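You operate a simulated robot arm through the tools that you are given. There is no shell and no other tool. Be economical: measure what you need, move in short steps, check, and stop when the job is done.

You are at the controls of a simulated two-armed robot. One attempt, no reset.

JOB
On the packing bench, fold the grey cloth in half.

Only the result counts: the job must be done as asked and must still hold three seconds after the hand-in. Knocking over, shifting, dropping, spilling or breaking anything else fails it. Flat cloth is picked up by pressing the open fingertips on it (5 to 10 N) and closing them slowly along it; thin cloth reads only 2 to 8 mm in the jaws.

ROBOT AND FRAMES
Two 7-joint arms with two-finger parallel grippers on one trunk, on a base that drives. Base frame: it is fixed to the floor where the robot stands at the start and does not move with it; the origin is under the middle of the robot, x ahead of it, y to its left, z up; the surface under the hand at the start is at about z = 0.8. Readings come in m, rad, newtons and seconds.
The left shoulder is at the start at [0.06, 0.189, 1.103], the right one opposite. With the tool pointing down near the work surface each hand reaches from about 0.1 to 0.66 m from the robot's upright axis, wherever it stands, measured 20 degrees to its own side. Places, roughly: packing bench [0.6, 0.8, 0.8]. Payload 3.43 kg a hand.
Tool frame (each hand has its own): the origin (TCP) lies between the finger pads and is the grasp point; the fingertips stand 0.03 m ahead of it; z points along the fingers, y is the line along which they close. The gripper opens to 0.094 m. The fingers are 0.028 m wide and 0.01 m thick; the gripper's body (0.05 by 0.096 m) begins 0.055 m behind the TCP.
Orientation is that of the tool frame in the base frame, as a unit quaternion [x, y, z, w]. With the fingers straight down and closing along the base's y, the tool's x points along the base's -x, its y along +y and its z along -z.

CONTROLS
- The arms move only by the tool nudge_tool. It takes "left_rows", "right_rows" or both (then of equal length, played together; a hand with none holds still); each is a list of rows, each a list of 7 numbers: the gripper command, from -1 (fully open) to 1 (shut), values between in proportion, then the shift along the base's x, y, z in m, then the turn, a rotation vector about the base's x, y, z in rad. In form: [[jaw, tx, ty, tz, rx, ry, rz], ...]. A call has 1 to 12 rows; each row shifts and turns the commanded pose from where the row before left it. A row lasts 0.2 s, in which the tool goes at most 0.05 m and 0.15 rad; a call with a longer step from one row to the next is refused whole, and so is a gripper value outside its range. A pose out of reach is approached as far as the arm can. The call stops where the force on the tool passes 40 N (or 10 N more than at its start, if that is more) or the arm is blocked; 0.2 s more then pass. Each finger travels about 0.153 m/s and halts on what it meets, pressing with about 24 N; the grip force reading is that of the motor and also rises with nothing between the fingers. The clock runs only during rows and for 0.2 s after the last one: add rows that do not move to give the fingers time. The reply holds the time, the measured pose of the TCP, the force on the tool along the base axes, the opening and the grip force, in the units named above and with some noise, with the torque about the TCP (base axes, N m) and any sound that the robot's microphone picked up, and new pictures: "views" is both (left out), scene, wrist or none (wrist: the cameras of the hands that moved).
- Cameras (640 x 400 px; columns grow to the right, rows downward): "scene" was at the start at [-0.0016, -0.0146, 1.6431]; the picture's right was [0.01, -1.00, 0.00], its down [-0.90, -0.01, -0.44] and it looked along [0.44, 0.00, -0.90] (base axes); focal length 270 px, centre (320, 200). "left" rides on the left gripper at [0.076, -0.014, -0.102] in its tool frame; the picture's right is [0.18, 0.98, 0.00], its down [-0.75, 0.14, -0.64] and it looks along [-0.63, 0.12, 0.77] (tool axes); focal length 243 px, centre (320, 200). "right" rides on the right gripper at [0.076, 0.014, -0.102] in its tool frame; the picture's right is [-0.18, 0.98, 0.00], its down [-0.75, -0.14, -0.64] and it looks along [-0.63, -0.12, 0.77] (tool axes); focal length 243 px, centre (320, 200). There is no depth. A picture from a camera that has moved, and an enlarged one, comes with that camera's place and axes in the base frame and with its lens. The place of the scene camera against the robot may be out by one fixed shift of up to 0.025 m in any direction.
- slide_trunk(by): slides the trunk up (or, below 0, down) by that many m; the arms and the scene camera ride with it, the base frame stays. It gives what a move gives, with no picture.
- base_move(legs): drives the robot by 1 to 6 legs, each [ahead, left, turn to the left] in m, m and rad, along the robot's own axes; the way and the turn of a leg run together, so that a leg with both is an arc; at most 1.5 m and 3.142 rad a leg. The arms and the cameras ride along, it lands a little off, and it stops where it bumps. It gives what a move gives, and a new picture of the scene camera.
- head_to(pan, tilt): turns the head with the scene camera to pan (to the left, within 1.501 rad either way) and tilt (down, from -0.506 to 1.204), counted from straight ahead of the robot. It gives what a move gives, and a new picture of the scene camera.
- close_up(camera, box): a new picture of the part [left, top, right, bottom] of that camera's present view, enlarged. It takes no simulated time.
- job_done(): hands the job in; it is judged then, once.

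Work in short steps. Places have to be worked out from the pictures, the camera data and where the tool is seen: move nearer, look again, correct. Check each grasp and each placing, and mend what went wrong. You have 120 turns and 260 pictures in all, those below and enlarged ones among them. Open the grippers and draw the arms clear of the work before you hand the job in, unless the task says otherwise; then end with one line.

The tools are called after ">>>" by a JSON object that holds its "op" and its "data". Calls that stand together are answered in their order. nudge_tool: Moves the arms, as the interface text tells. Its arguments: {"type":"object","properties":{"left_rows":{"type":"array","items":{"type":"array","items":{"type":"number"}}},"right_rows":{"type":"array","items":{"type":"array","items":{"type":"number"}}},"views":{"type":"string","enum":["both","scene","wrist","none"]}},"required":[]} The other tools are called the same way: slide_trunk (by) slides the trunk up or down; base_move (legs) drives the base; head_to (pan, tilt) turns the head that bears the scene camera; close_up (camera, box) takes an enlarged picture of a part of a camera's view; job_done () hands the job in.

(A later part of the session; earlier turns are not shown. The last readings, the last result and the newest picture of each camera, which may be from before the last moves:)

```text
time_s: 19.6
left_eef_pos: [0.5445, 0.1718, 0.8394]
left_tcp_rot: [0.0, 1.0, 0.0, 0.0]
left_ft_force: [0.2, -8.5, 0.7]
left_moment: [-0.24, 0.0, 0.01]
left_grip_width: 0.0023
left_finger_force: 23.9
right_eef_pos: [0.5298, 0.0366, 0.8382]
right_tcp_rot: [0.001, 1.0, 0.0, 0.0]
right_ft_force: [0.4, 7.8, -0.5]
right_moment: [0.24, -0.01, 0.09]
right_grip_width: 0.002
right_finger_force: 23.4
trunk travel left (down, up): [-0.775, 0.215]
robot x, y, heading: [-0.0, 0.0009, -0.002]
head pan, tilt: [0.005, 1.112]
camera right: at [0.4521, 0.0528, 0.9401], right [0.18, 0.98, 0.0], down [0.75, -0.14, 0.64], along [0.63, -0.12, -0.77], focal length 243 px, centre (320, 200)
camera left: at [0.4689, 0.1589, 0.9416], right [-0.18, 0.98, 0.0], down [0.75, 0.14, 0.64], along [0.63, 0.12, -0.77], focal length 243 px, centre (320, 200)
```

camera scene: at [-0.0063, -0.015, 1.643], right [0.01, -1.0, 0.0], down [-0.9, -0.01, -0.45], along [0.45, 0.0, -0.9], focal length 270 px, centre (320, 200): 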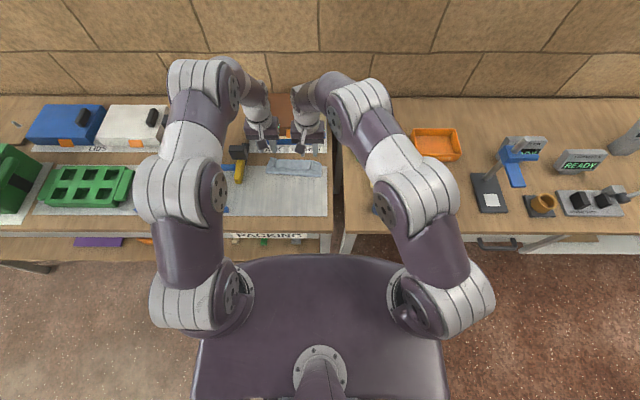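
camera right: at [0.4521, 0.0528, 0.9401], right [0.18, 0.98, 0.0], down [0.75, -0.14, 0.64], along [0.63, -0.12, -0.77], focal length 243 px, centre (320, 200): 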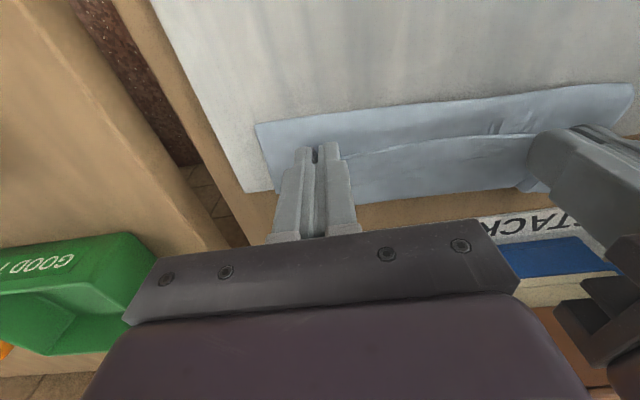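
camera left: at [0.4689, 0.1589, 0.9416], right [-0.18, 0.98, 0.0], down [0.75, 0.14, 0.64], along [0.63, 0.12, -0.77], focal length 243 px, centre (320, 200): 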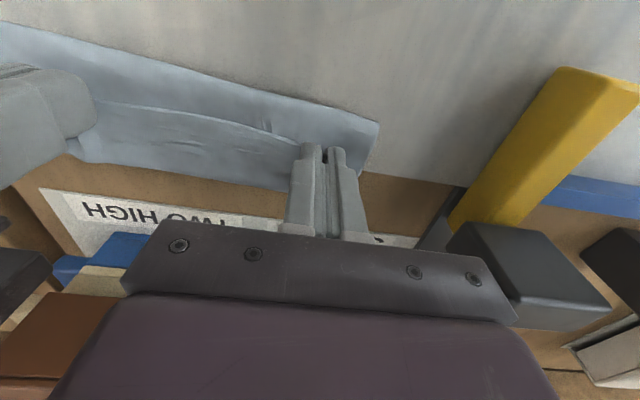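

Both jaws hold cloth again (2.0–2.3 mm) with the hem edge inside the fingers. I lift and pull back over the true fold line (x≈0.485 left, 0.475 right) to undo the roll.

>>> {"op": "nudge_tool", "data": {"left_rows": [[1, 0, -0.001, 0.015, 0, 0, 0], [1, -0.01, -0.002, 0.015, 0, 0, 0], [1, -0.02, 0, 0.015, 0, 0, 0], [1, -0.028, 0, 0.012, 0, 0, 0], [1, 0, 0, 0, 0, 0, 0]], "right_rows": [[1, 0, 0.001, 0.015, 0, 0, 0], [1, -0.01, 0.002, 0.015, 0, 0, 0], [1, -0.02, 0, 0.015, 0, 0, 0], [1, -0.025, 0, 0.012, 0, 0, 0], [1, 0, 0, 0, 0, 0, 0]], "views": "both"}}

>>> {"op": "close_up", "data": {"camera": "scene", "box": [230, 130, 342, 200]}}

```text
time_s: 20.8
left_eef_pos: [0.488, 0.169, 0.8937]
left_tcp_rot: [0.0, 1.0, 0.0, -0.001]
left_ft_force: [0.2, 0.5, 0.4]
left_moment: [-0.01, 0.01, -0.01]
left_grip_width: 0.002
left_finger_force: 24.1
right_eef_pos: [0.4752, 0.0396, 0.8936]
right_tcp_rot: [0.0, 1.0, 0.0, -0.001]
right_ft_force: [0.7, 0.7, -1.7]
right_moment: [0.04, 0.03, -0.03]
right_grip_width: 0.0018
right_finger_force: 23.9
trunk travel left (down, up): [-0.775, 0.215]
robot x, y, heading: [-0.0032, -0.0009, -0.001]
head pan, tilt: [0.005, 1.112]
camera scene: at [0.0003, -0.0146, 1.6431], right [0.01, -1.0, 0.0], down [-0.9, -0.01, -0.44], along [0.44, 0.0, -0.9], focal length 270 px, centre (320, 200)
camera right: at [0.3981, 0.055, 0.9962], right [0.18, 0.98, 0.0], down [0.75, -0.14, 0.64], along [0.63, -0.12, -0.77], focal length 243 px, centre (320, 200)
camera left: at [0.4112, 0.1561, 0.9976], right [-0.18, 0.98, 0.0], down [0.75, 0.14, 0.64], along [0.63, 0.12, -0.77], focal length 243 px, centre (320, 200)
```

scene: 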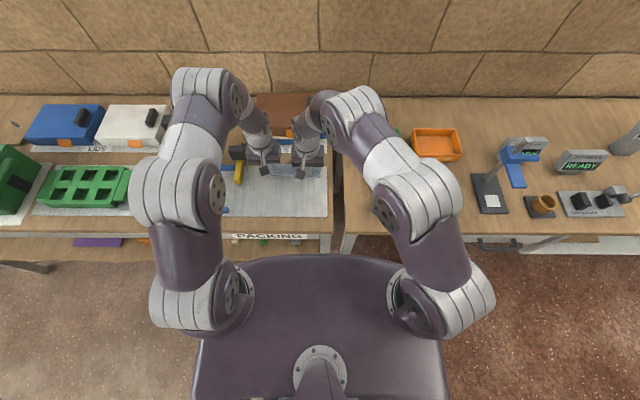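
right: 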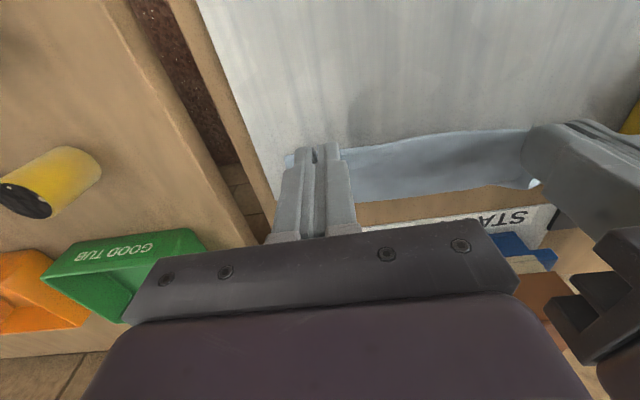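
left: 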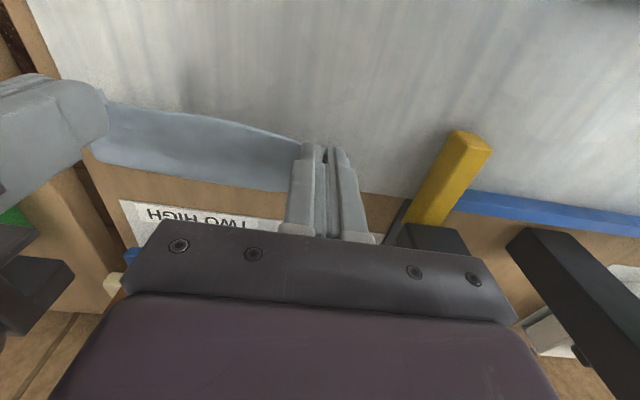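

```text
5.71 times, centred on (286, 165) of scene
camera zoom: at [0.0003, -0.0146, 1.6431], right [0.01, -1.0, 0.0], down [-0.9, -0.01, -0.44], along [0.44, 0.0, -0.9], focal length 1546 px, centre (514, 400)
```

zoom: 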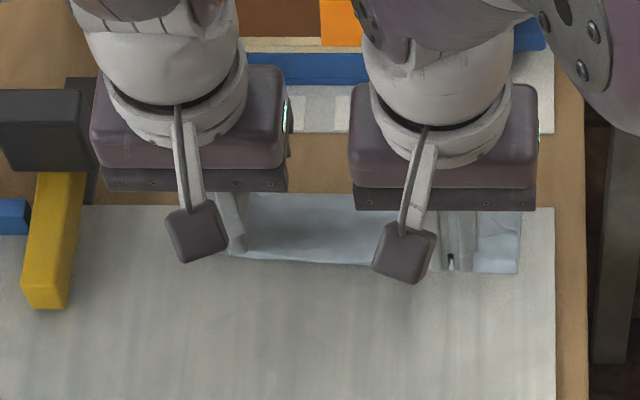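

The roll is undone and the cloth rises from the right fold line. This time I lay it shorter (x≈0.535/0.524) so that the finger's far side plus the turned hem matches the half length; the small turned hem can then be flipped forward.

>>> {"op": "nudge_tool", "data": {"left_rows": [[1, 0.012, 0, -0.002, 0, 0, 0], [1, 0.014, 0, -0.01, 0, 0, 0], [1, 0.012, 0.001, -0.018, 0, 0, 0], [1, 0.009, 0.001, -0.017, 0, 0, 0], [1, 0, 0, -0.007, 0, 0, 0], [1, 0, 0, 0, 0, 0, 0]], "right_rows": [[1, 0.012, -0.001, -0.002, 0, 0, 0], [1, 0.014, -0.001, -0.01, 0, 0, 0], [1, 0.013, -0.001, -0.018, 0, 0, 0], [1, 0.01, 0, -0.017, 0, 0, 0], [1, 0, 0, -0.007, 0, 0, 0], [1, 0, 0, 0, 0, 0, 0]], "views": "wrist"}}

```text
time_s: 22.2
left_eef_pos: [0.5334, 0.171, 0.8416]
left_tcp_rot: [0.0, 1.0, 0.0, 0.0]
left_ft_force: [0.4, -6.5, -0.7]
left_moment: [-0.18, 0.02, 0.02]
left_grip_width: 0.002
left_finger_force: 24.0
right_eef_pos: [0.5237, 0.0358, 0.8408]
right_tcp_rot: [0.0, 1.0, 0.0, 0.0]
right_ft_force: [-1.0, 5.5, 0.3]
right_moment: [0.15, -0.04, 0.07]
right_grip_width: 0.0019
right_finger_force: 24.1
trunk travel left (down, up): [-0.775, 0.215]
robot x, y, heading: [0.0041, 0.0017, 0.001]
head pan, tilt: [0.005, 1.112]
camera right: at [0.4464, 0.0522, 0.9432], right [0.18, 0.98, 0.0], down [0.75, -0.14, 0.64], along [0.63, -0.12, -0.77], focal length 243 px, centre (320, 200)
camera left: at [0.4575, 0.1575, 0.9446], right [-0.18, 0.98, 0.0], down [0.75, 0.14, 0.64], along [0.63, 0.12, -0.77], focal length 243 px, centre (320, 200)
```

right: 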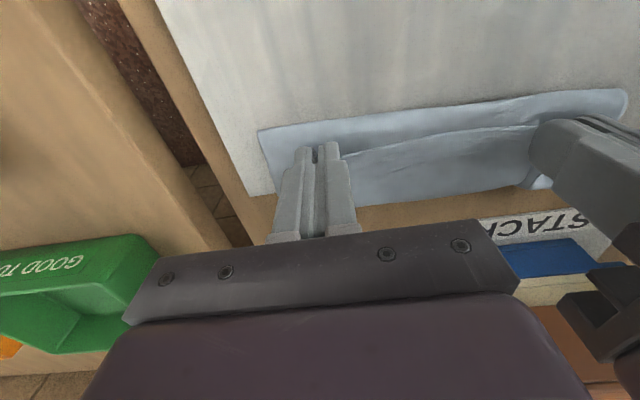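
left: 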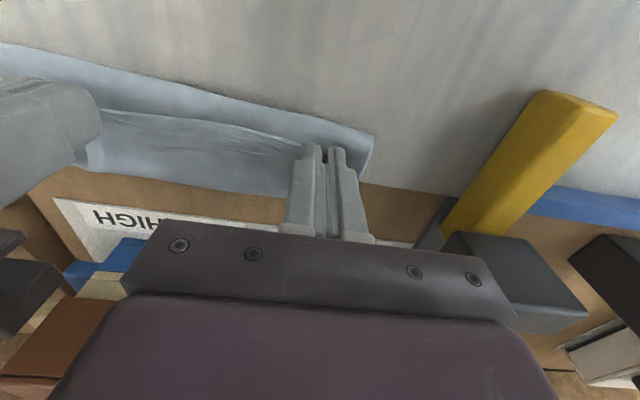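

The fold line is still ~2 cm too far forward because cloth loops under the fingers. I release here, and then will try flipping the turned-back hem forward with closed fingertips so that it can be regripped the right way round.

>>> {"op": "nudge_tool", "data": {"left_rows": [[0.8, 0, 0, 0, 0, 0, 0], [0.6, 0, 0, 0, 0, 0, 0], [0.4, 0, 0, 0, 0, 0, 0], [0.2, 0, 0, 0.003, 0, 0, 0], [0.2, 0, 0, 0.02, 0, 0, 0], [0.6, -0.04, 0, 0.02, 0, 0, 0], [1, -0.03, 0, 0, 0, 0, 0], [1, 0, 0, 0, 0, 0, 0]], "right_rows": [[0.8, 0, 0, 0, 0, 0, 0], [0.6, 0, 0, 0, 0, 0, 0], [0.4, 0, 0, 0, 0, 0, 0], [0.2, 0, 0, 0.003, 0, 0, 0], [0.2, 0, 0, 0.02, 0, 0, 0], [0.6, -0.04, 0, 0.02, 0, 0, 0], [1, -0.03, 0, 0, 0, 0, 0], [1, 0, 0, 0, 0, 0, 0]], "views": "wrist"}}

>>> {"op": "close_up", "data": {"camera": "right", "box": [240, 80, 560, 280]}}

>>> {"op": "close_up", "data": {"camera": "scene", "box": [230, 130, 342, 200]}}

```text
time_s: 24.0
left_eef_pos: [0.4643, 0.1706, 0.885]
left_tcp_rot: [0.0, 1.0, 0.001, 0.0]
left_ft_force: [-0.5, -0.5, -0.2]
left_moment: [-0.02, -0.01, -0.04]
left_grip_width: 0.0
left_finger_force: 23.8
right_eef_pos: [0.4546, 0.037, 0.8835]
right_tcp_rot: [0.001, 1.0, 0.0, 0.0]
right_ft_force: [0.7, -0.8, -0.2]
right_moment: [0.02, 0.02, 0.02]
right_grip_width: 0.0
right_finger_force: 24.1
trunk travel left (down, up): [-0.775, 0.215]
robot x, y, heading: [0.0013, 0.0004, -0.005]
head pan, tilt: [0.005, 1.112]
camera right: at [0.3767, 0.0521, 0.9858], right [0.18, 0.98, 0.0], down [0.75, -0.14, 0.64], along [0.63, -0.12, -0.77], focal length 243 px, centre (320, 200)
camera left: at [0.3889, 0.1575, 0.9883], right [-0.18, 0.98, 0.0], down [0.75, 0.14, 0.64], along [0.63, 0.12, -0.77], focal length 243 px, centre (320, 200)
```

right: 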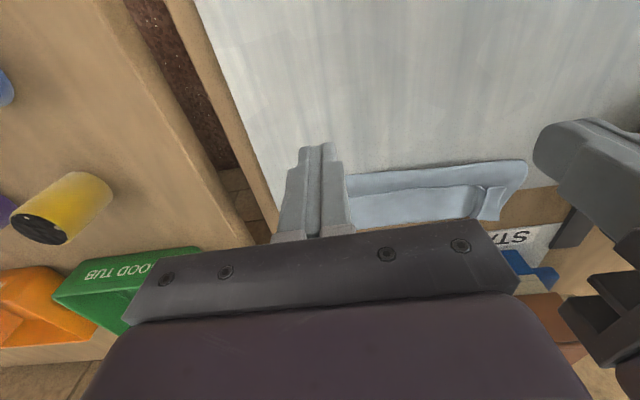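
left: 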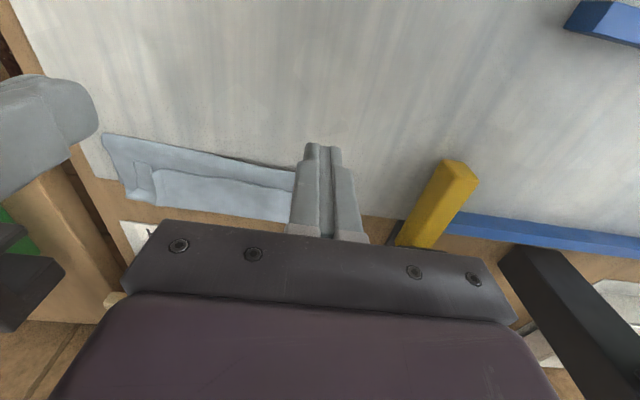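

```text
2.00 times, centred on (400, 180) of right
camera zoom: at [0.3767, 0.0521, 0.9858], right [0.18, 0.98, 0.0], down [0.75, -0.14, 0.64], along [0.63, -0.12, -0.77], focal length 485 px, centre (160, 240)
```

zoom: 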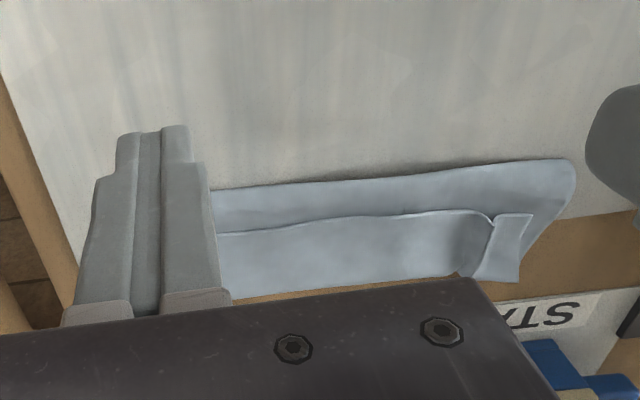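

```text
5.71 times, centred on (286, 165) of scene
camera zoom: at [-0.0002, -0.0147, 1.6431], right [0.01, -1.0, 0.0], down [-0.9, -0.01, -0.44], along [0.44, 0.0, -0.9], focal length 1546 px, centre (514, 400)
```

zoom: 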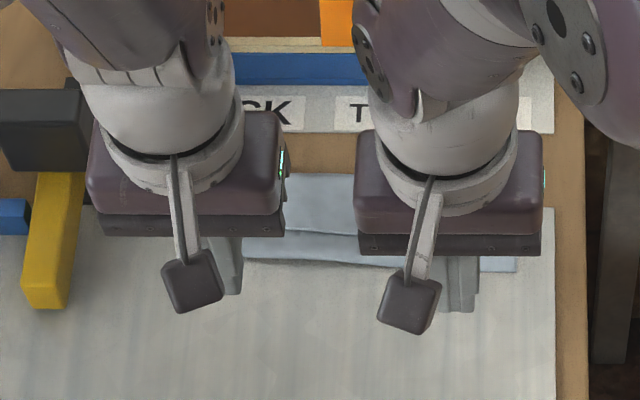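

The hem still lies turned back about 4 cm. I'll regrip its edge as before (TCP ≈0.543 left, 0.526 right), then carry it well forward until taut so it lays out unrolled, and regrip it from there.

>>> {"op": "nudge_tool", "data": {"left_rows": [[0.25, 0.03, 0.001, 0, 0, 0, 0], [0.25, 0.03, 0.001, 0, 0, 0, 0], [0.25, 0.018, 0, -0.015, 0, 0, 0], [0.25, 0, 0, -0.015, 0, 0, 0], [0.25, 0, 0, -0.01, 0, 0, 0], [0.25, 0, 0, -0.005, 0, 0, 0]], "right_rows": [[0.25, 0.03, 0, 0, 0, 0, 0], [0.25, 0.03, 0, 0, 0, 0, 0], [0.25, 0.013, 0, -0.015, 0, 0, 0], [0.25, 0, 0, -0.015, 0, 0, 0], [0.25, 0, 0, -0.01, 0, 0, 0], [0.25, 0, 0, -0.005, 0, 0, 0]], "views": "wrist"}}

```text
time_s: 25.4
left_eef_pos: [0.5412, 0.1733, 0.8419]
left_tcp_rot: [0.001, 1.0, 0.0, 0.0]
left_ft_force: [0.0, 0.3, 0.7]
left_moment: [-0.02, 0.0, 0.05]
left_grip_width: 0.0353
left_finger_force: 0.1
right_eef_pos: [0.5275, 0.0367, 0.8391]
right_tcp_rot: [0.0, 1.0, 0.001, 0.0]
right_ft_force: [-0.8, 0.3, 0.0]
right_moment: [-0.04, -0.02, 0.03]
right_grip_width: 0.0351
right_finger_force: 0.1
trunk travel left (down, up): [-0.775, 0.215]
robot x, y, heading: [-0.0013, 0.0042, -0.003]
head pan, tilt: [0.005, 1.112]
camera right: at [0.4499, 0.0523, 0.9409], right [0.18, 0.98, 0.0], down [0.75, -0.14, 0.64], along [0.63, -0.12, -0.77], focal length 243 px, centre (320, 200)
camera left: at [0.4657, 0.1598, 0.9431], right [-0.18, 0.98, 0.0], down [0.75, 0.14, 0.64], along [0.63, 0.12, -0.77], focal length 243 px, centre (320, 200)
```

right: 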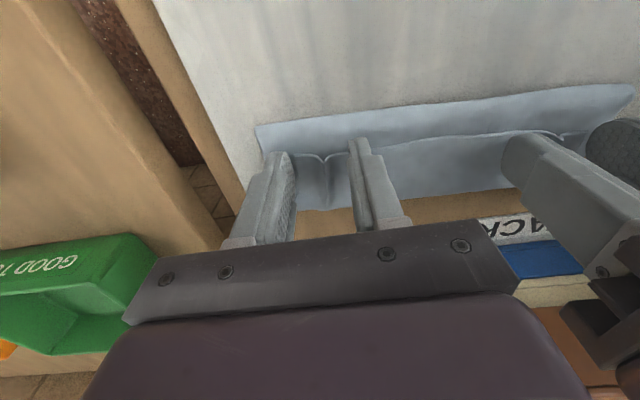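
left: 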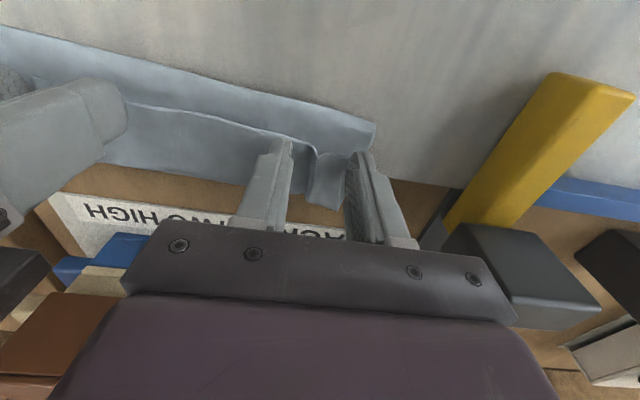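

The hem's ridges are between both pairs of fingers. I lower the last millimetres and close slowly.

>>> {"op": "nudge_tool", "data": {"left_rows": [[0.25, 0, 0, -0.003, 0, 0, 0], [0.4, 0, 0, 0, 0, 0, 0], [0.5, 0, 0, 0, 0, 0, 0], [0.6, 0, 0, 0, 0, 0, 0], [0.7, 0, 0, 0, 0, 0, 0], [0.8, 0, 0, 0, 0, 0, 0], [0.9, 0, 0, 0, 0, 0, 0], [1, 0, 0, 0, 0, 0, 0], [1, 0, 0, 0, 0, 0, 0]], "right_rows": [[0.25, 0, 0, -0.001, 0, 0, 0], [0.4, 0, 0, 0, 0, 0, 0], [0.5, 0, 0, 0, 0, 0, 0], [0.6, 0, 0, 0, 0, 0, 0], [0.7, 0, 0, 0, 0, 0, 0], [0.8, 0, 0, 0, 0, 0, 0], [0.9, 0, 0, 0, 0, 0, 0], [1, 0, 0, 0, 0, 0, 0], [1, 0, 0, 0, 0, 0, 0]], "views": "wrist"}}

```text
time_s: 27.4
left_eef_pos: [0.5409, 0.1739, 0.8384]
left_tcp_rot: [0.0, 1.0, 0.001, 0.0]
left_ft_force: [-0.5, -6.1, 2.0]
left_moment: [-0.18, -0.04, 0.0]
left_grip_width: 0.0063
left_finger_force: 24.2
right_eef_pos: [0.5279, 0.0359, 0.8385]
right_tcp_rot: [0.0, 1.0, 0.0, -0.001]
right_ft_force: [0.5, 6.0, -0.1]
right_moment: [0.17, 0.03, 0.02]
right_grip_width: 0.0019
right_finger_force: 24.0
trunk travel left (down, up): [-0.775, 0.215]
robot x, y, heading: [0.0002, 0.0014, -0.003]
head pan, tilt: [0.005, 1.112]
camera right: at [0.4494, 0.0525, 0.9402], right [0.18, 0.98, 0.0], down [0.75, -0.14, 0.64], along [0.63, -0.12, -0.77], focal length 243 px, centre (320, 200)
camera left: at [0.4653, 0.1596, 0.9401], right [-0.18, 0.98, 0.0], down [0.75, 0.14, 0.64], along [0.63, 0.12, -0.77], focal length 243 px, centre (320, 200)
```

right: 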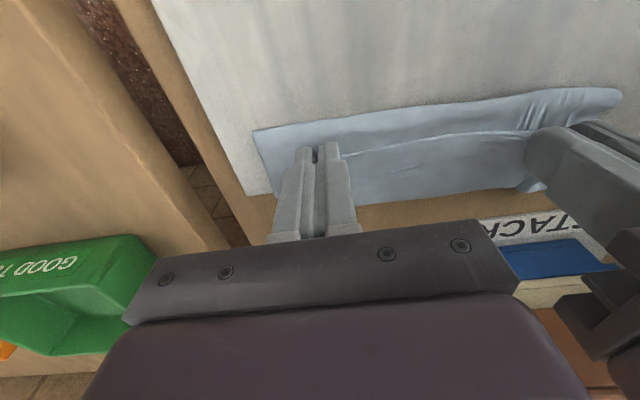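
left: 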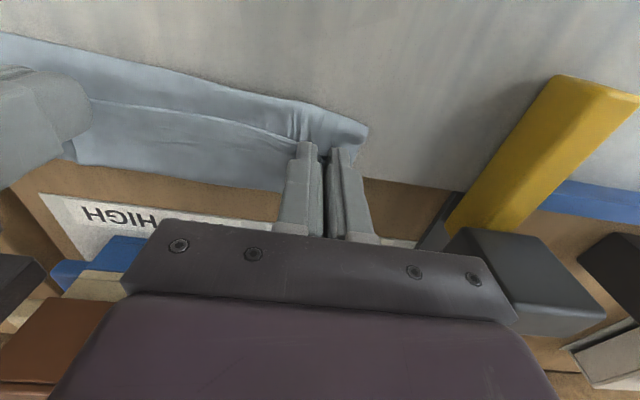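

The left jaw reads 6.3 mm and the front fold puckers: it caught a second layer. I reopen the left, raise it 3 mm and close again.

>>> {"op": "nudge_tool", "data": {"left_rows": [[0.6, 0, 0, 0, 0, 0, 0], [0.25, 0, 0, 0.002, 0, 0, 0], [0.25, 0, 0, 0.003, 0, 0, 0], [0.4, 0, 0, 0, 0, 0, 0], [0.55, 0, 0, 0, 0, 0, 0], [0.7, 0, 0, 0, 0, 0, 0], [0.85, 0, 0, 0, 0, 0, 0], [1, 0, 0, 0, 0, 0, 0], [1, 0, 0, 0, 0, 0, 0]], "views": "wrist"}}

```text
time_s: 29.4
left_eef_pos: [0.542, 0.1746, 0.8421]
left_tcp_rot: [0.0, 1.0, 0.0, 0.0]
left_ft_force: [0.0, -2.6, 0.7]
left_moment: [-0.08, 0.01, -0.05]
left_grip_width: 0.0022
left_finger_force: 24.0
right_eef_pos: [0.5276, 0.0372, 0.8378]
right_tcp_rot: [-0.001, 1.0, -0.001, 0.0]
right_ft_force: [-0.2, 3.3, -0.2]
right_moment: [0.08, -0.05, 0.02]
right_grip_width: 0.0021
right_finger_force: 23.6
trunk travel left (down, up): [-0.775, 0.215]
robot x, y, heading: [-0.0019, -0.0017, 0.0]
head pan, tilt: [0.005, 1.112]
camera left: at [0.4657, 0.1597, 0.9449], right [-0.18, 0.98, 0.0], down [0.75, 0.14, 0.64], along [0.63, 0.12, -0.77], focal length 243 px, centre (320, 200)
```

left: 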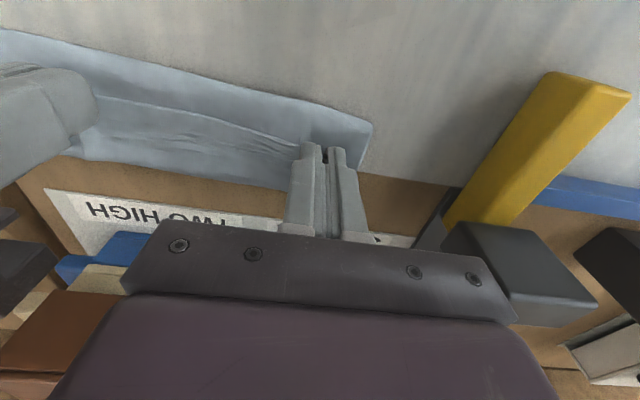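

Clean grip now (2.2 and 2.1 mm). I lift 4 cm, carry forward until the cloth is taut past the far edge, and look before releasing in the air.

>>> {"op": "nudge_tool", "data": {"left_rows": [[1, 0, 0, 0.015, 0, 0, 0], [1, 0.005, 0, 0.02, 0, 0, 0], [1, 0.015, 0, 0.005, 0, 0, 0], [1, 0.015, 0, -0.005, 0, 0, 0], [1, 0.01, 0, -0.01, 0, 0, 0], [1, 0, 0, 0, 0, 0, 0]], "right_rows": [[1, 0, 0, 0.018, 0, 0, 0], [1, 0.005, 0, 0.02, 0, 0, 0], [1, 0.015, 0, 0.005, 0, 0, 0], [1, 0.015, 0, -0.005, 0, 0, 0], [1, 0.01, 0, -0.01, 0, 0, 0], [1, 0, 0, 0, 0, 0, 0]], "views": "both"}}

```text
time_s: 30.8
left_eef_pos: [0.5863, 0.1745, 0.8676]
left_tcp_rot: [-0.001, 1.0, -0.001, 0.0]
left_ft_force: [-0.7, -2.3, 0.5]
left_moment: [-0.06, 0.0, -0.03]
left_grip_width: 0.0022
left_finger_force: 24.4
right_eef_pos: [0.5708, 0.0371, 0.8664]
right_tcp_rot: [-0.001, 1.0, 0.0, 0.0]
right_ft_force: [-0.2, 3.3, 0.1]
right_moment: [0.07, 0.03, 0.04]
right_grip_width: 0.0017
right_finger_force: 24.2
trunk travel left (down, up): [-0.775, 0.215]
robot x, y, heading: [0.0014, -0.0039, 0.004]
head pan, tilt: [0.005, 1.112]
camera scene: at [-0.0022, -0.0147, 1.6431], right [0.01, -1.0, 0.0], down [-0.9, -0.01, -0.44], along [0.44, 0.0, -0.9], focal length 270 px, centre (320, 200)
camera right: at [0.4937, 0.0525, 0.9684], right [0.18, 0.98, 0.0], down [0.75, -0.14, 0.64], along [0.63, -0.12, -0.77], focal length 243 px, centre (320, 200)
camera left: at [0.5108, 0.1597, 0.9698], right [-0.18, 0.98, 0.0], down [0.75, 0.14, 0.64], along [0.63, 0.12, -0.77], focal length 243 px, centre (320, 200)
```

scene: 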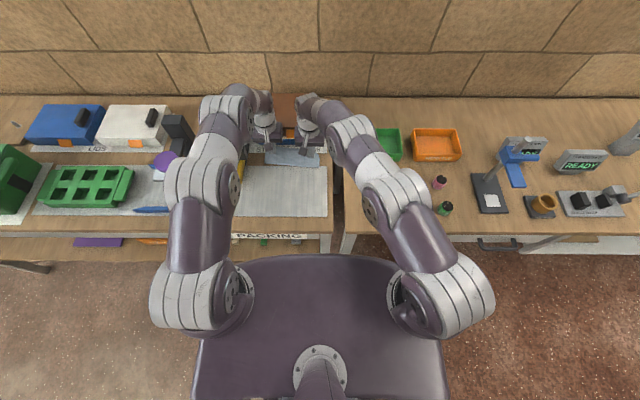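
right: 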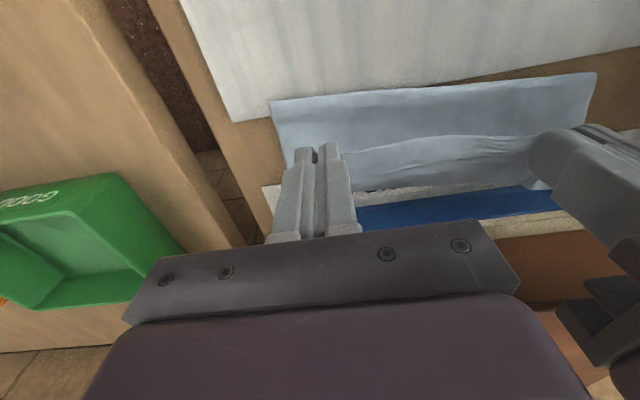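
left: 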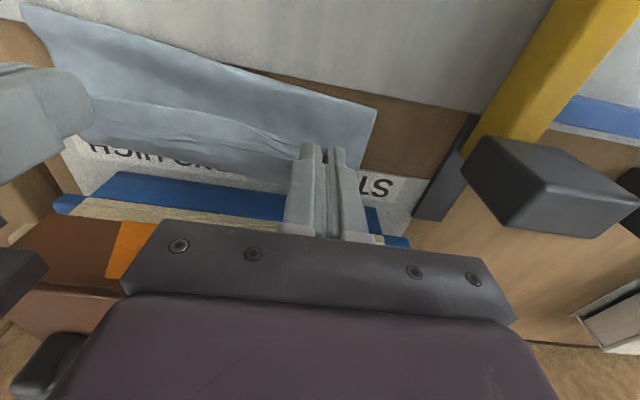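

The cloth slid forward with the pull. Better plan: lift the whole cloth to hang from the hem, then lay the lower half forward and the upper half back toward the robot – that leaves the gripped hem facing the right way. I lift straight up and then back.

>>> {"op": "nudge_tool", "data": {"left_rows": [[1, -0.01, 0, 0.035, 0, 0, 0], [1, -0.015, 0, 0.04, 0, 0, 0], [1, -0.015, 0, 0.04, 0, 0, 0], [1, -0.025, 0, 0.035, 0, 0, 0], [1, -0.03, 0, 0.01, 0, 0, 0], [1, -0.03, 0, 0, 0, 0, 0], [1, 0, 0, 0, 0, 0, 0]], "right_rows": [[1, -0.01, 0, 0.035, 0, 0, 0], [1, -0.015, 0, 0.04, 0, 0, 0], [1, -0.015, 0, 0.04, 0, 0, 0], [1, -0.025, 0, 0.035, 0, 0, 0], [1, -0.025, 0, 0.01, 0, 0, 0], [1, -0.025, 0, 0, 0, 0, 0], [1, 0, 0, 0, 0, 0, 0]], "views": "both"}}

>>> {"op": "close_up", "data": {"camera": "scene", "box": [210, 120, 354, 210]}}

```text
time_s: 32.4
left_eef_pos: [0.4619, 0.1747, 1.0255]
left_tcp_rot: [0.001, 1.0, 0.0, -0.001]
left_ft_force: [-0.4, -2.3, 0.5]
left_moment: [-0.06, 0.03, 0.0]
left_grip_width: 0.0021
left_finger_force: 23.6
right_eef_pos: [0.4575, 0.0373, 1.0259]
right_tcp_rot: [0.0, 1.0, 0.0, -0.001]
right_ft_force: [0.5, 2.2, 0.1]
right_moment: [0.07, -0.03, 0.01]
right_grip_width: 0.002
right_finger_force: 24.1
trunk travel left (down, up): [-0.775, 0.215]
robot x, y, heading: [0.0009, -0.0046, 0.003]
head pan, tilt: [0.005, 1.112]
camera scene: at [-0.0005, -0.0147, 1.6431], right [0.01, -1.0, 0.0], down [-0.9, -0.01, -0.44], along [0.44, 0.0, -0.9], focal length 270 px, centre (320, 200)
camera right: at [0.3795, 0.0528, 1.1272], right [0.18, 0.98, 0.0], down [0.75, -0.14, 0.64], along [0.63, -0.12, -0.77], focal length 243 px, centre (320, 200)
camera left: at [0.3862, 0.1599, 1.1284], right [-0.18, 0.98, 0.0], down [0.75, 0.14, 0.64], along [0.63, 0.12, -0.77], focal length 243 px, centre (320, 200)
```

scene: 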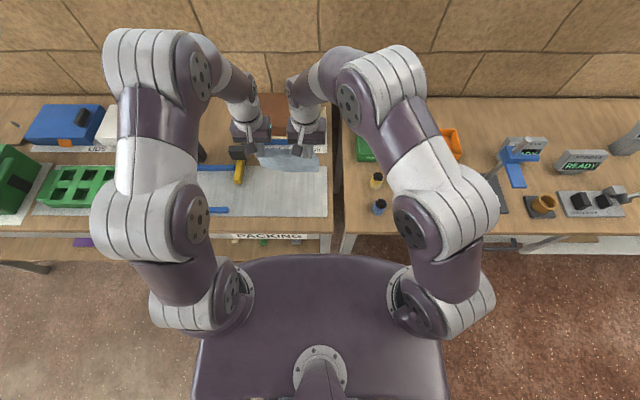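
right: 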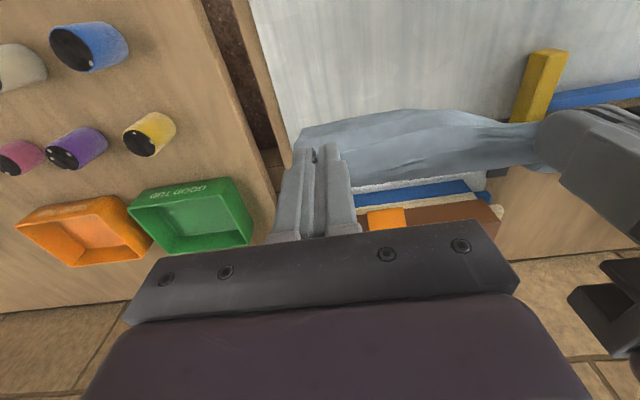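
left: 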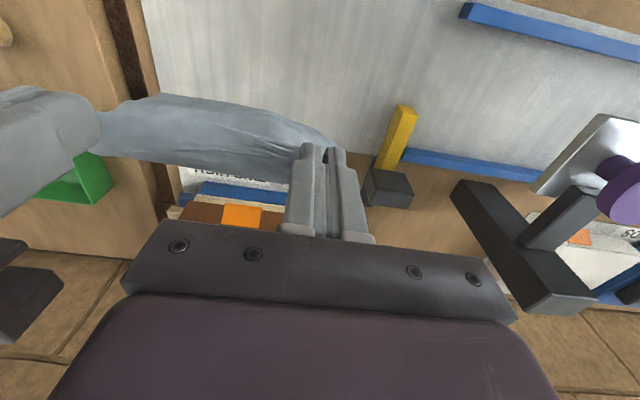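

```text
4.44 times, centred on (282, 165) of scene
camera zoom: at [-0.0005, -0.0147, 1.6431], right [0.01, -1.0, 0.0], down [-0.9, -0.01, -0.44], along [0.44, 0.0, -0.9], focal length 1202 px, centre (489, 356)
```

zoom: 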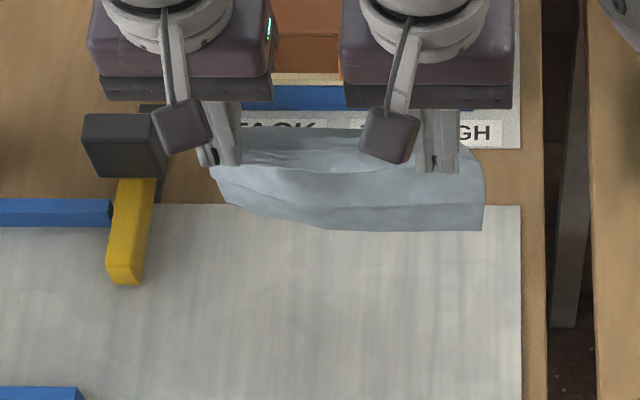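

The cloth hangs free, but its lower left looks drawn up. I enlarge to see its shape.

>>> {"op": "close_up", "data": {"camera": "scene", "box": [250, 140, 330, 190]}}

>>> {"op": "close_up", "data": {"camera": "right", "box": [270, 80, 590, 280]}}

>>> {"op": "close_up", "data": {"camera": "left", "box": [80, 60, 400, 260]}}

```text
8.00 times, centred on (290, 165) of scene
camera zoom: at [-0.0005, -0.0147, 1.6431], right [0.01, -1.0, 0.0], down [-0.9, -0.01, -0.44], along [0.44, 0.0, -0.9], focal length 2164 px, centre (560, 480)
```

zoom: 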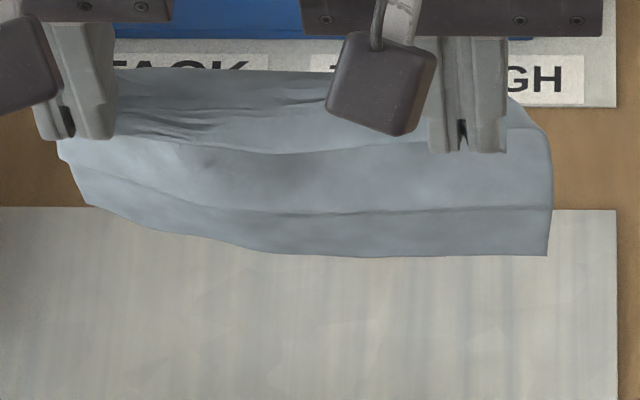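

```text
2.00 times, centred on (430, 180) of right
camera zoom: at [0.3795, 0.0528, 1.1272], right [0.18, 0.98, 0.0], down [0.75, -0.14, 0.64], along [0.63, -0.12, -0.77], focal length 485 px, centre (100, 240)
```

zoom: 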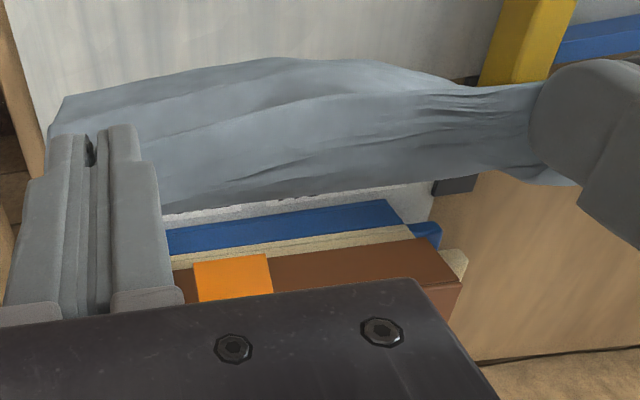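

```text
2.00 times, centred on (240, 160) of left
camera zoom: at [0.3862, 0.1599, 1.1284], right [-0.18, 0.98, 0.0], down [0.75, 0.14, 0.64], along [0.63, 0.12, -0.77], focal length 485 px, centre (480, 280)
```

zoom: 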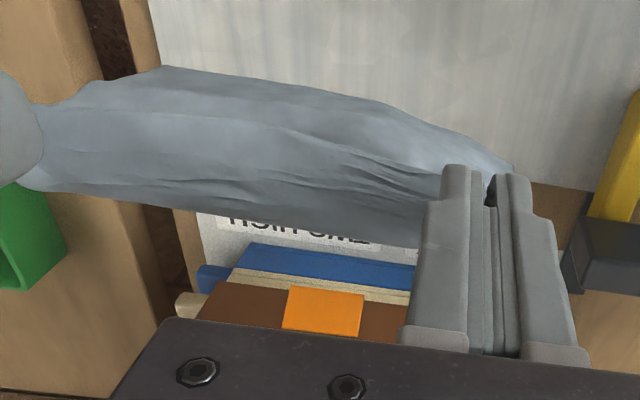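

The grips seem to hold the cloth near its middle with a part hanging on each side. I raise the hands to see the hanging lengths more face-on.

>>> {"op": "nudge_tool", "data": {"left_rows": [[1, 0, 0, 0.045, 0, 0, 0], [1, 0, 0, 0.045, 0, 0, 0], [1, 0, 0, 0.045, 0, 0, 0], [1, 0, 0, 0.045, 0, 0, 0], [1, 0, 0, 0.045, 0, 0, 0], [1, 0, 0, 0.045, 0, 0, 0], [1, 0, 0, 0, 0, 0, 0]], "right_rows": [[1, 0, 0, 0.045, 0, 0, 0], [1, 0, 0, 0.045, 0, 0, 0], [1, 0, 0, 0.045, 0, 0, 0], [1, 0, 0, 0.045, 0, 0, 0], [1, 0, 0, 0.045, 0, 0, 0], [1, 0, 0, 0.045, 0, 0, 0], [1, 0, 0, 0, 0, 0, 0]], "views": "none"}}

>>> {"op": "head_to", "data": {"pan": 0.2, "tilt": 0.8}}

```text
time_s: 33.9
left_eef_pos: [0.4228, 0.1723, 1.1685]
left_tcp_rot: [0.0, 1.0, -0.002, 0.0]
left_ft_force: [-4.2, -26.1, -2.3]
left_moment: [-0.75, 0.1, -0.31]
left_grip_width: 0.0019
left_finger_force: 23.6
left hand out of reach, approached as far as the arm can: row 3, 4, 5, 6
right_eef_pos: [0.4014, 0.0097, 1.1563]
right_tcp_rot: [0.001, 1.0, 0.005, 0.006]
right_ft_force: [3.2, 24.5, 1.7]
right_moment: [0.78, -0.18, 0.16]
right_grip_width: 0.0017
right_finger_force: 24.2
right hand out of reach, approached as far as the arm can: row 2, 3, 4, 5, 6
trunk travel left (down, up): [-0.775, 0.215]
robot x, y, heading: [0.0017, -0.0021, 0.002]
head pan, tilt: [0.005, 1.112]
stopped in row 7 (left hand): the force on the tool passed its limit at 42 N (the readings are from after the stop); the commanded pose is now the measured one
```

```text
time_s: 34.7
left_eef_pos: [0.4249, 0.1731, 1.1667]
left_tcp_rot: [0.0, 1.0, -0.002, -0.002]
left_ft_force: [-5.6, -35.4, -2.7]
left_moment: [-1.05, 0.2, -0.45]
left_grip_width: 0.0019
left_finger_force: 23.5
right_eef_pos: [0.4028, 0.0072, 1.1555]
right_tcp_rot: [-0.001, 1.0, 0.003, 0.002]
right_ft_force: [6.4, 34.8, 2.3]
right_moment: [1.1, -0.2, 0.2]
right_grip_width: 0.0014
right_finger_force: 24.0
trunk travel left (down, up): [-0.775, 0.215]
robot x, y, heading: [-0.003, 0.0009, -0.003]
head pan, tilt: [0.201, 0.799]
camera scene: at [0.0156, 0.0011, 1.6655], right [0.2, -0.98, 0.0], down [-0.7, -0.14, -0.7], along [0.68, 0.14, -0.72], focal length 270 px, centre (320, 200)
```

scene: 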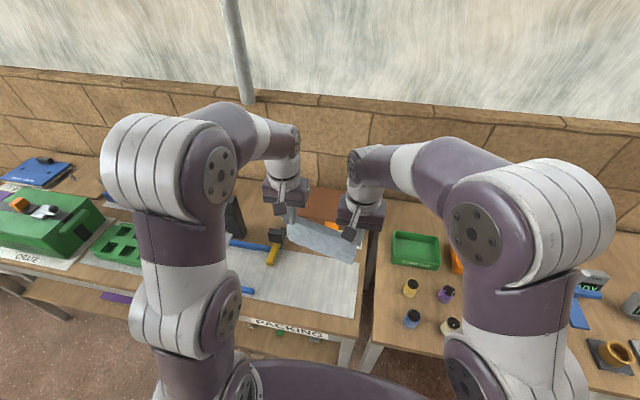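

The cloth is over-tensioned (35 N) because the hands drew apart. I bring them together and a bit lower.

>>> {"op": "nudge_tool", "data": {"left_rows": [[1, 0, -0.012, 0, 0, 0, 0], [1, 0.01, -0.004, -0.02, 0, 0, 0], [1, 0, 0, 0, 0, 0, 0]], "right_rows": [[1, 0.01, 0.012, 0, 0, 0, 0], [1, 0.02, 0.006, -0.01, 0, 0, 0], [1, 0, 0, 0, 0, 0, 0]], "views": "wrist"}}

>>> {"op": "close_up", "data": {"camera": "scene", "box": [240, 170, 400, 270]}}

```text
time_s: 35.5
left_eef_pos: [0.4335, 0.158, 1.1474]
left_tcp_rot: [0.0, 1.0, -0.001, 0.0]
left_ft_force: [1.5, -1.5, 0.2]
left_moment: [-0.03, 0.0, 0.0]
left_grip_width: 0.0017
left_finger_force: 23.8
right_eef_pos: [0.4267, 0.0227, 1.1395]
right_tcp_rot: [-0.001, 1.0, 0.002, 0.002]
right_ft_force: [0.3, 0.3, -0.8]
right_moment: [-0.02, 0.01, 0.01]
right_grip_width: 0.0015
right_finger_force: 23.7
right hand out of reach, approached as far as the arm can: row 1
trunk travel left (down, up): [-0.775, 0.215]
robot x, y, heading: [-0.0033, -0.0039, -0.002]
head pan, tilt: [0.201, 0.799]
camera right: at [0.3485, 0.038, 1.2398], right [0.18, 0.98, 0.01], down [0.75, -0.14, 0.65], along [0.63, -0.12, -0.76], focal length 243 px, centre (320, 200)
camera left: at [0.3582, 0.1439, 1.2499], right [-0.18, 0.98, 0.0], down [0.75, 0.14, 0.64], along [0.63, 0.12, -0.77], focal length 243 px, centre (320, 200)
```

right: 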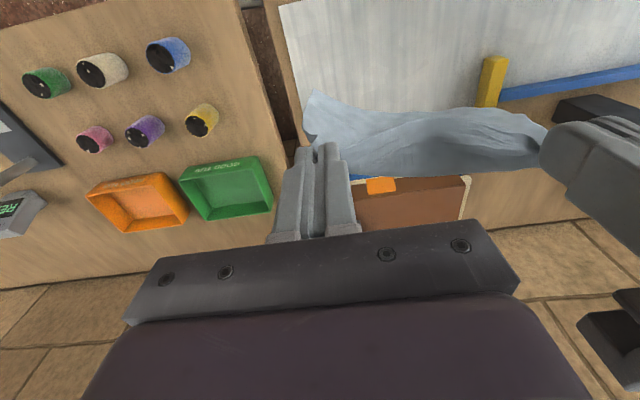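
left: 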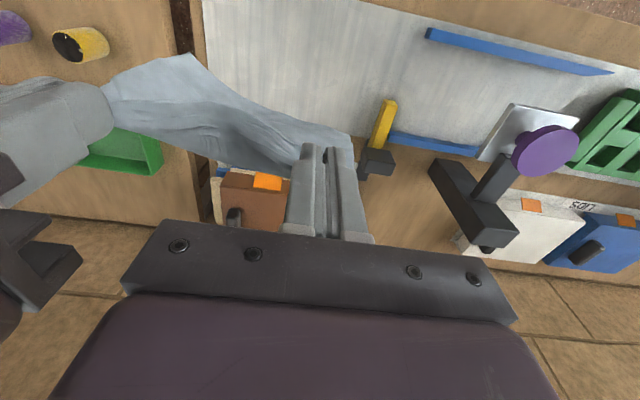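

```text
4.00 times, centred on (320, 220) of scene
camera zoom: at [0.0134, 0.0008, 1.6657], right [0.2, -0.98, 0.0], down [-0.7, -0.14, -0.7], along [0.68, 0.14, -0.72], focal length 1082 px, centre (320, 120)
```

zoom: 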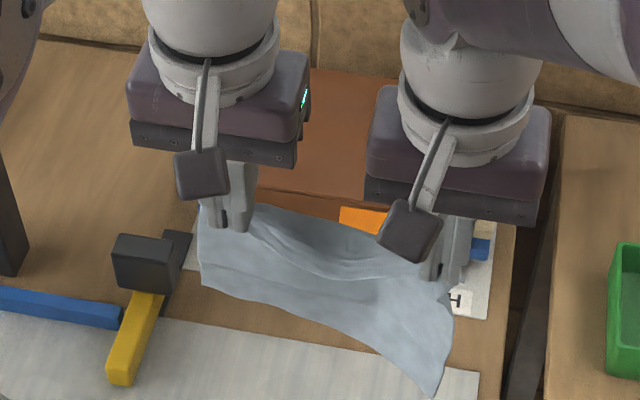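

The right side now hangs at full length (~0.14 m); the left grip still holds a doubled part. I lay the cloth out on the mat: forward and down, then back toward the robot while lowering.

>>> {"op": "nudge_tool", "data": {"left_rows": [[1, 0.03, 0.003, -0.037, 0, 0, 0], [1, 0.03, 0.003, -0.037, 0, 0, 0], [1, 0.03, 0.003, -0.037, 0, 0, 0], [1, 0.03, 0.003, -0.037, 0, 0, 0], [1, -0.022, 0, -0.026, 0, 0, 0], [1, -0.022, 0, -0.026, 0, 0, 0], [1, -0.022, 0, -0.026, 0, 0, 0], [1, -0.022, 0, -0.026, 0, 0, 0], [1, -0.022, 0, -0.026, 0, 0, 0], [1, -0.02, 0, -0.022, 0, 0, 0], [1, 0, 0, 0, 0, 0, 0]], "right_rows": [[1, 0.03, 0.004, -0.035, 0, 0, 0], [1, 0.03, 0.004, -0.035, 0, 0, 0], [1, 0.03, 0.004, -0.035, 0, 0, 0], [1, 0.03, 0.004, -0.035, 0, 0, 0], [1, -0.022, 0, -0.026, 0, 0, 0], [1, -0.022, 0, -0.026, 0, 0, 0], [1, -0.022, 0, -0.026, 0, 0, 0], [1, -0.022, 0, -0.026, 0, 0, 0], [1, -0.022, 0, -0.026, 0, 0, 0], [1, -0.02, 0, -0.022, 0, 0, 0], [1, 0, 0, 0, 0, 0, 0]], "views": "wrist"}}

>>> {"op": "head_to", "data": {"pan": 0.2, "tilt": 1.0}}

```text
time_s: 37.9
left_eef_pos: [0.4231, 0.1699, 0.8474]
left_tcp_rot: [0.0, 1.0, -0.002, -0.001]
left_ft_force: [0.0, -0.4, 0.0]
left_moment: [0.0, 0.02, -0.03]
left_grip_width: 0.0018
left_finger_force: 24.1
right_eef_pos: [0.4199, 0.0387, 0.8469]
right_tcp_rot: [0.0, 1.0, 0.002, 0.003]
right_ft_force: [-0.4, -0.5, 0.6]
right_moment: [-0.03, -0.01, 0.0]
right_grip_width: 0.0016
right_finger_force: 23.8
trunk travel left (down, up): [-0.775, 0.215]
robot x, y, heading: [0.001, -0.001, -0.002]
head pan, tilt: [0.201, 0.799]
camera right: at [0.3412, 0.0538, 0.949], right [0.18, 0.98, 0.01], down [0.75, -0.14, 0.64], along [0.63, -0.11, -0.76], focal length 243 px, centre (320, 200)
camera left: at [0.348, 0.1553, 0.9504], right [-0.18, 0.98, 0.0], down [0.76, 0.14, 0.64], along [0.63, 0.12, -0.77], focal length 243 px, centre (320, 200)
```

right: 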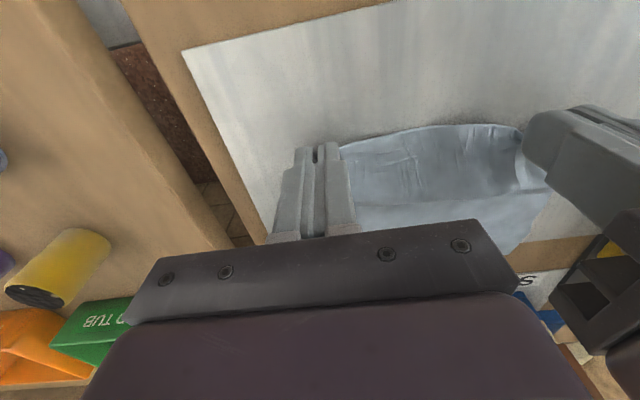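
left: 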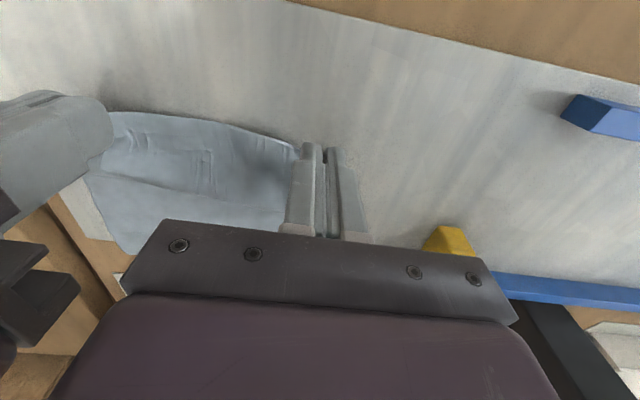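

```text
time_s: 38.6
left_eef_pos: [0.4232, 0.1703, 0.8469]
left_tcp_rot: [0.0, 1.0, -0.002, -0.002]
left_ft_force: [-0.5, 0.0, -0.4]
left_moment: [0.01, 0.05, 0.0]
left_grip_width: 0.0016
left_finger_force: 23.4
right_eef_pos: [0.42, 0.0383, 0.8484]
right_tcp_rot: [0.0, 1.0, 0.003, 0.003]
right_ft_force: [-0.2, -0.6, 0.1]
right_moment: [0.0, -0.01, 0.01]
right_grip_width: 0.0014
right_finger_force: 24.2
trunk travel left (down, up): [-0.775, 0.215]
robot x, y, heading: [-0.0042, 0.0009, -0.004]
head pan, tilt: [0.201, 1.0]
camera scene: at [0.0044, -0.0011, 1.6505], right [0.2, -0.98, 0.0], down [-0.82, -0.17, -0.54], along [0.53, 0.11, -0.84], focal length 270 px, centre (320, 200)
```

scene: 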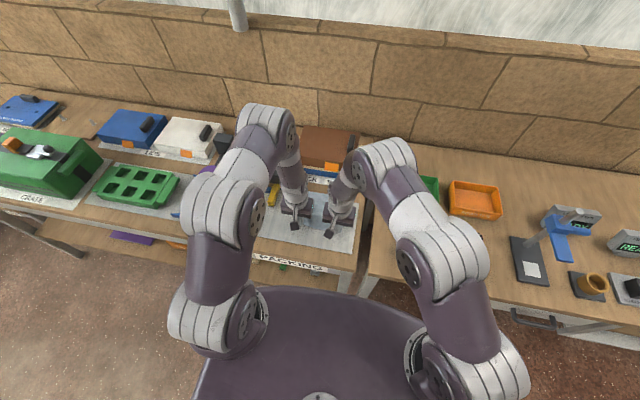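

The cloth is laid out on the mat. I release both hands, raise and draw them apart to see how flat it lies.

>>> {"op": "nudge_tool", "data": {"left_rows": [[1, -0.008, 0, -0.006, 0, 0, 0], [0.7, 0, 0, 0, 0, 0, 0], [0.3, 0, 0, 0, 0, 0, 0], [0.1, 0, 0, 0.005, 0, 0, 0], [0.1, 0, 0, 0.04, 0, 0, 0], [0.1, -0.02, 0.03, 0.045, 0, 0, 0], [0.1, -0.03, 0.04, 0.02, 0, 0, 0], [0.1, -0.01, 0.04, 0.02, 0, 0, 0]], "right_rows": [[1, -0.008, 0, -0.006, 0, 0, 0], [0.7, 0, 0, 0, 0, 0, 0], [0.3, 0, 0, 0, 0, 0, 0], [0.1, 0, 0, 0.005, 0, 0, 0], [0.1, 0, 0, 0.04, 0, 0, 0], [0.1, -0.02, -0.03, 0.045, 0, 0, 0], [0.1, -0.03, -0.04, 0.02, 0, 0, 0], [0.1, -0.01, -0.04, 0.02, 0, 0, 0]], "views": "wrist"}}

>>> {"op": "close_up", "data": {"camera": "scene", "box": [240, 160, 400, 260]}}

```text
refused: row 6 steps farther than a row can; nothing moved
```

```text
4.00 times, centred on (320, 210) of scene
camera zoom: at [0.0044, -0.0011, 1.6505], right [0.2, -0.98, 0.0], down [-0.82, -0.17, -0.54], along [0.53, 0.11, -0.84], focal length 1082 px, centre (320, 160)
```

zoom: 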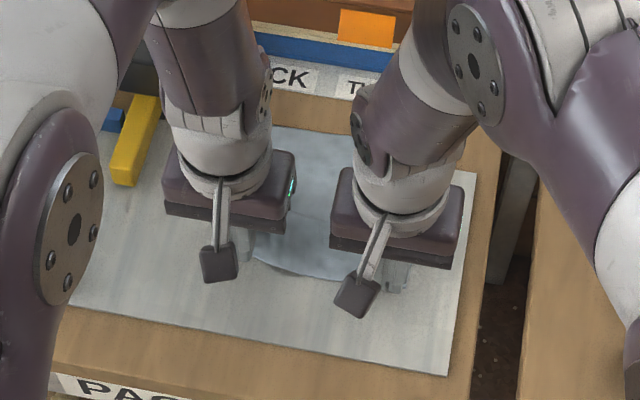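

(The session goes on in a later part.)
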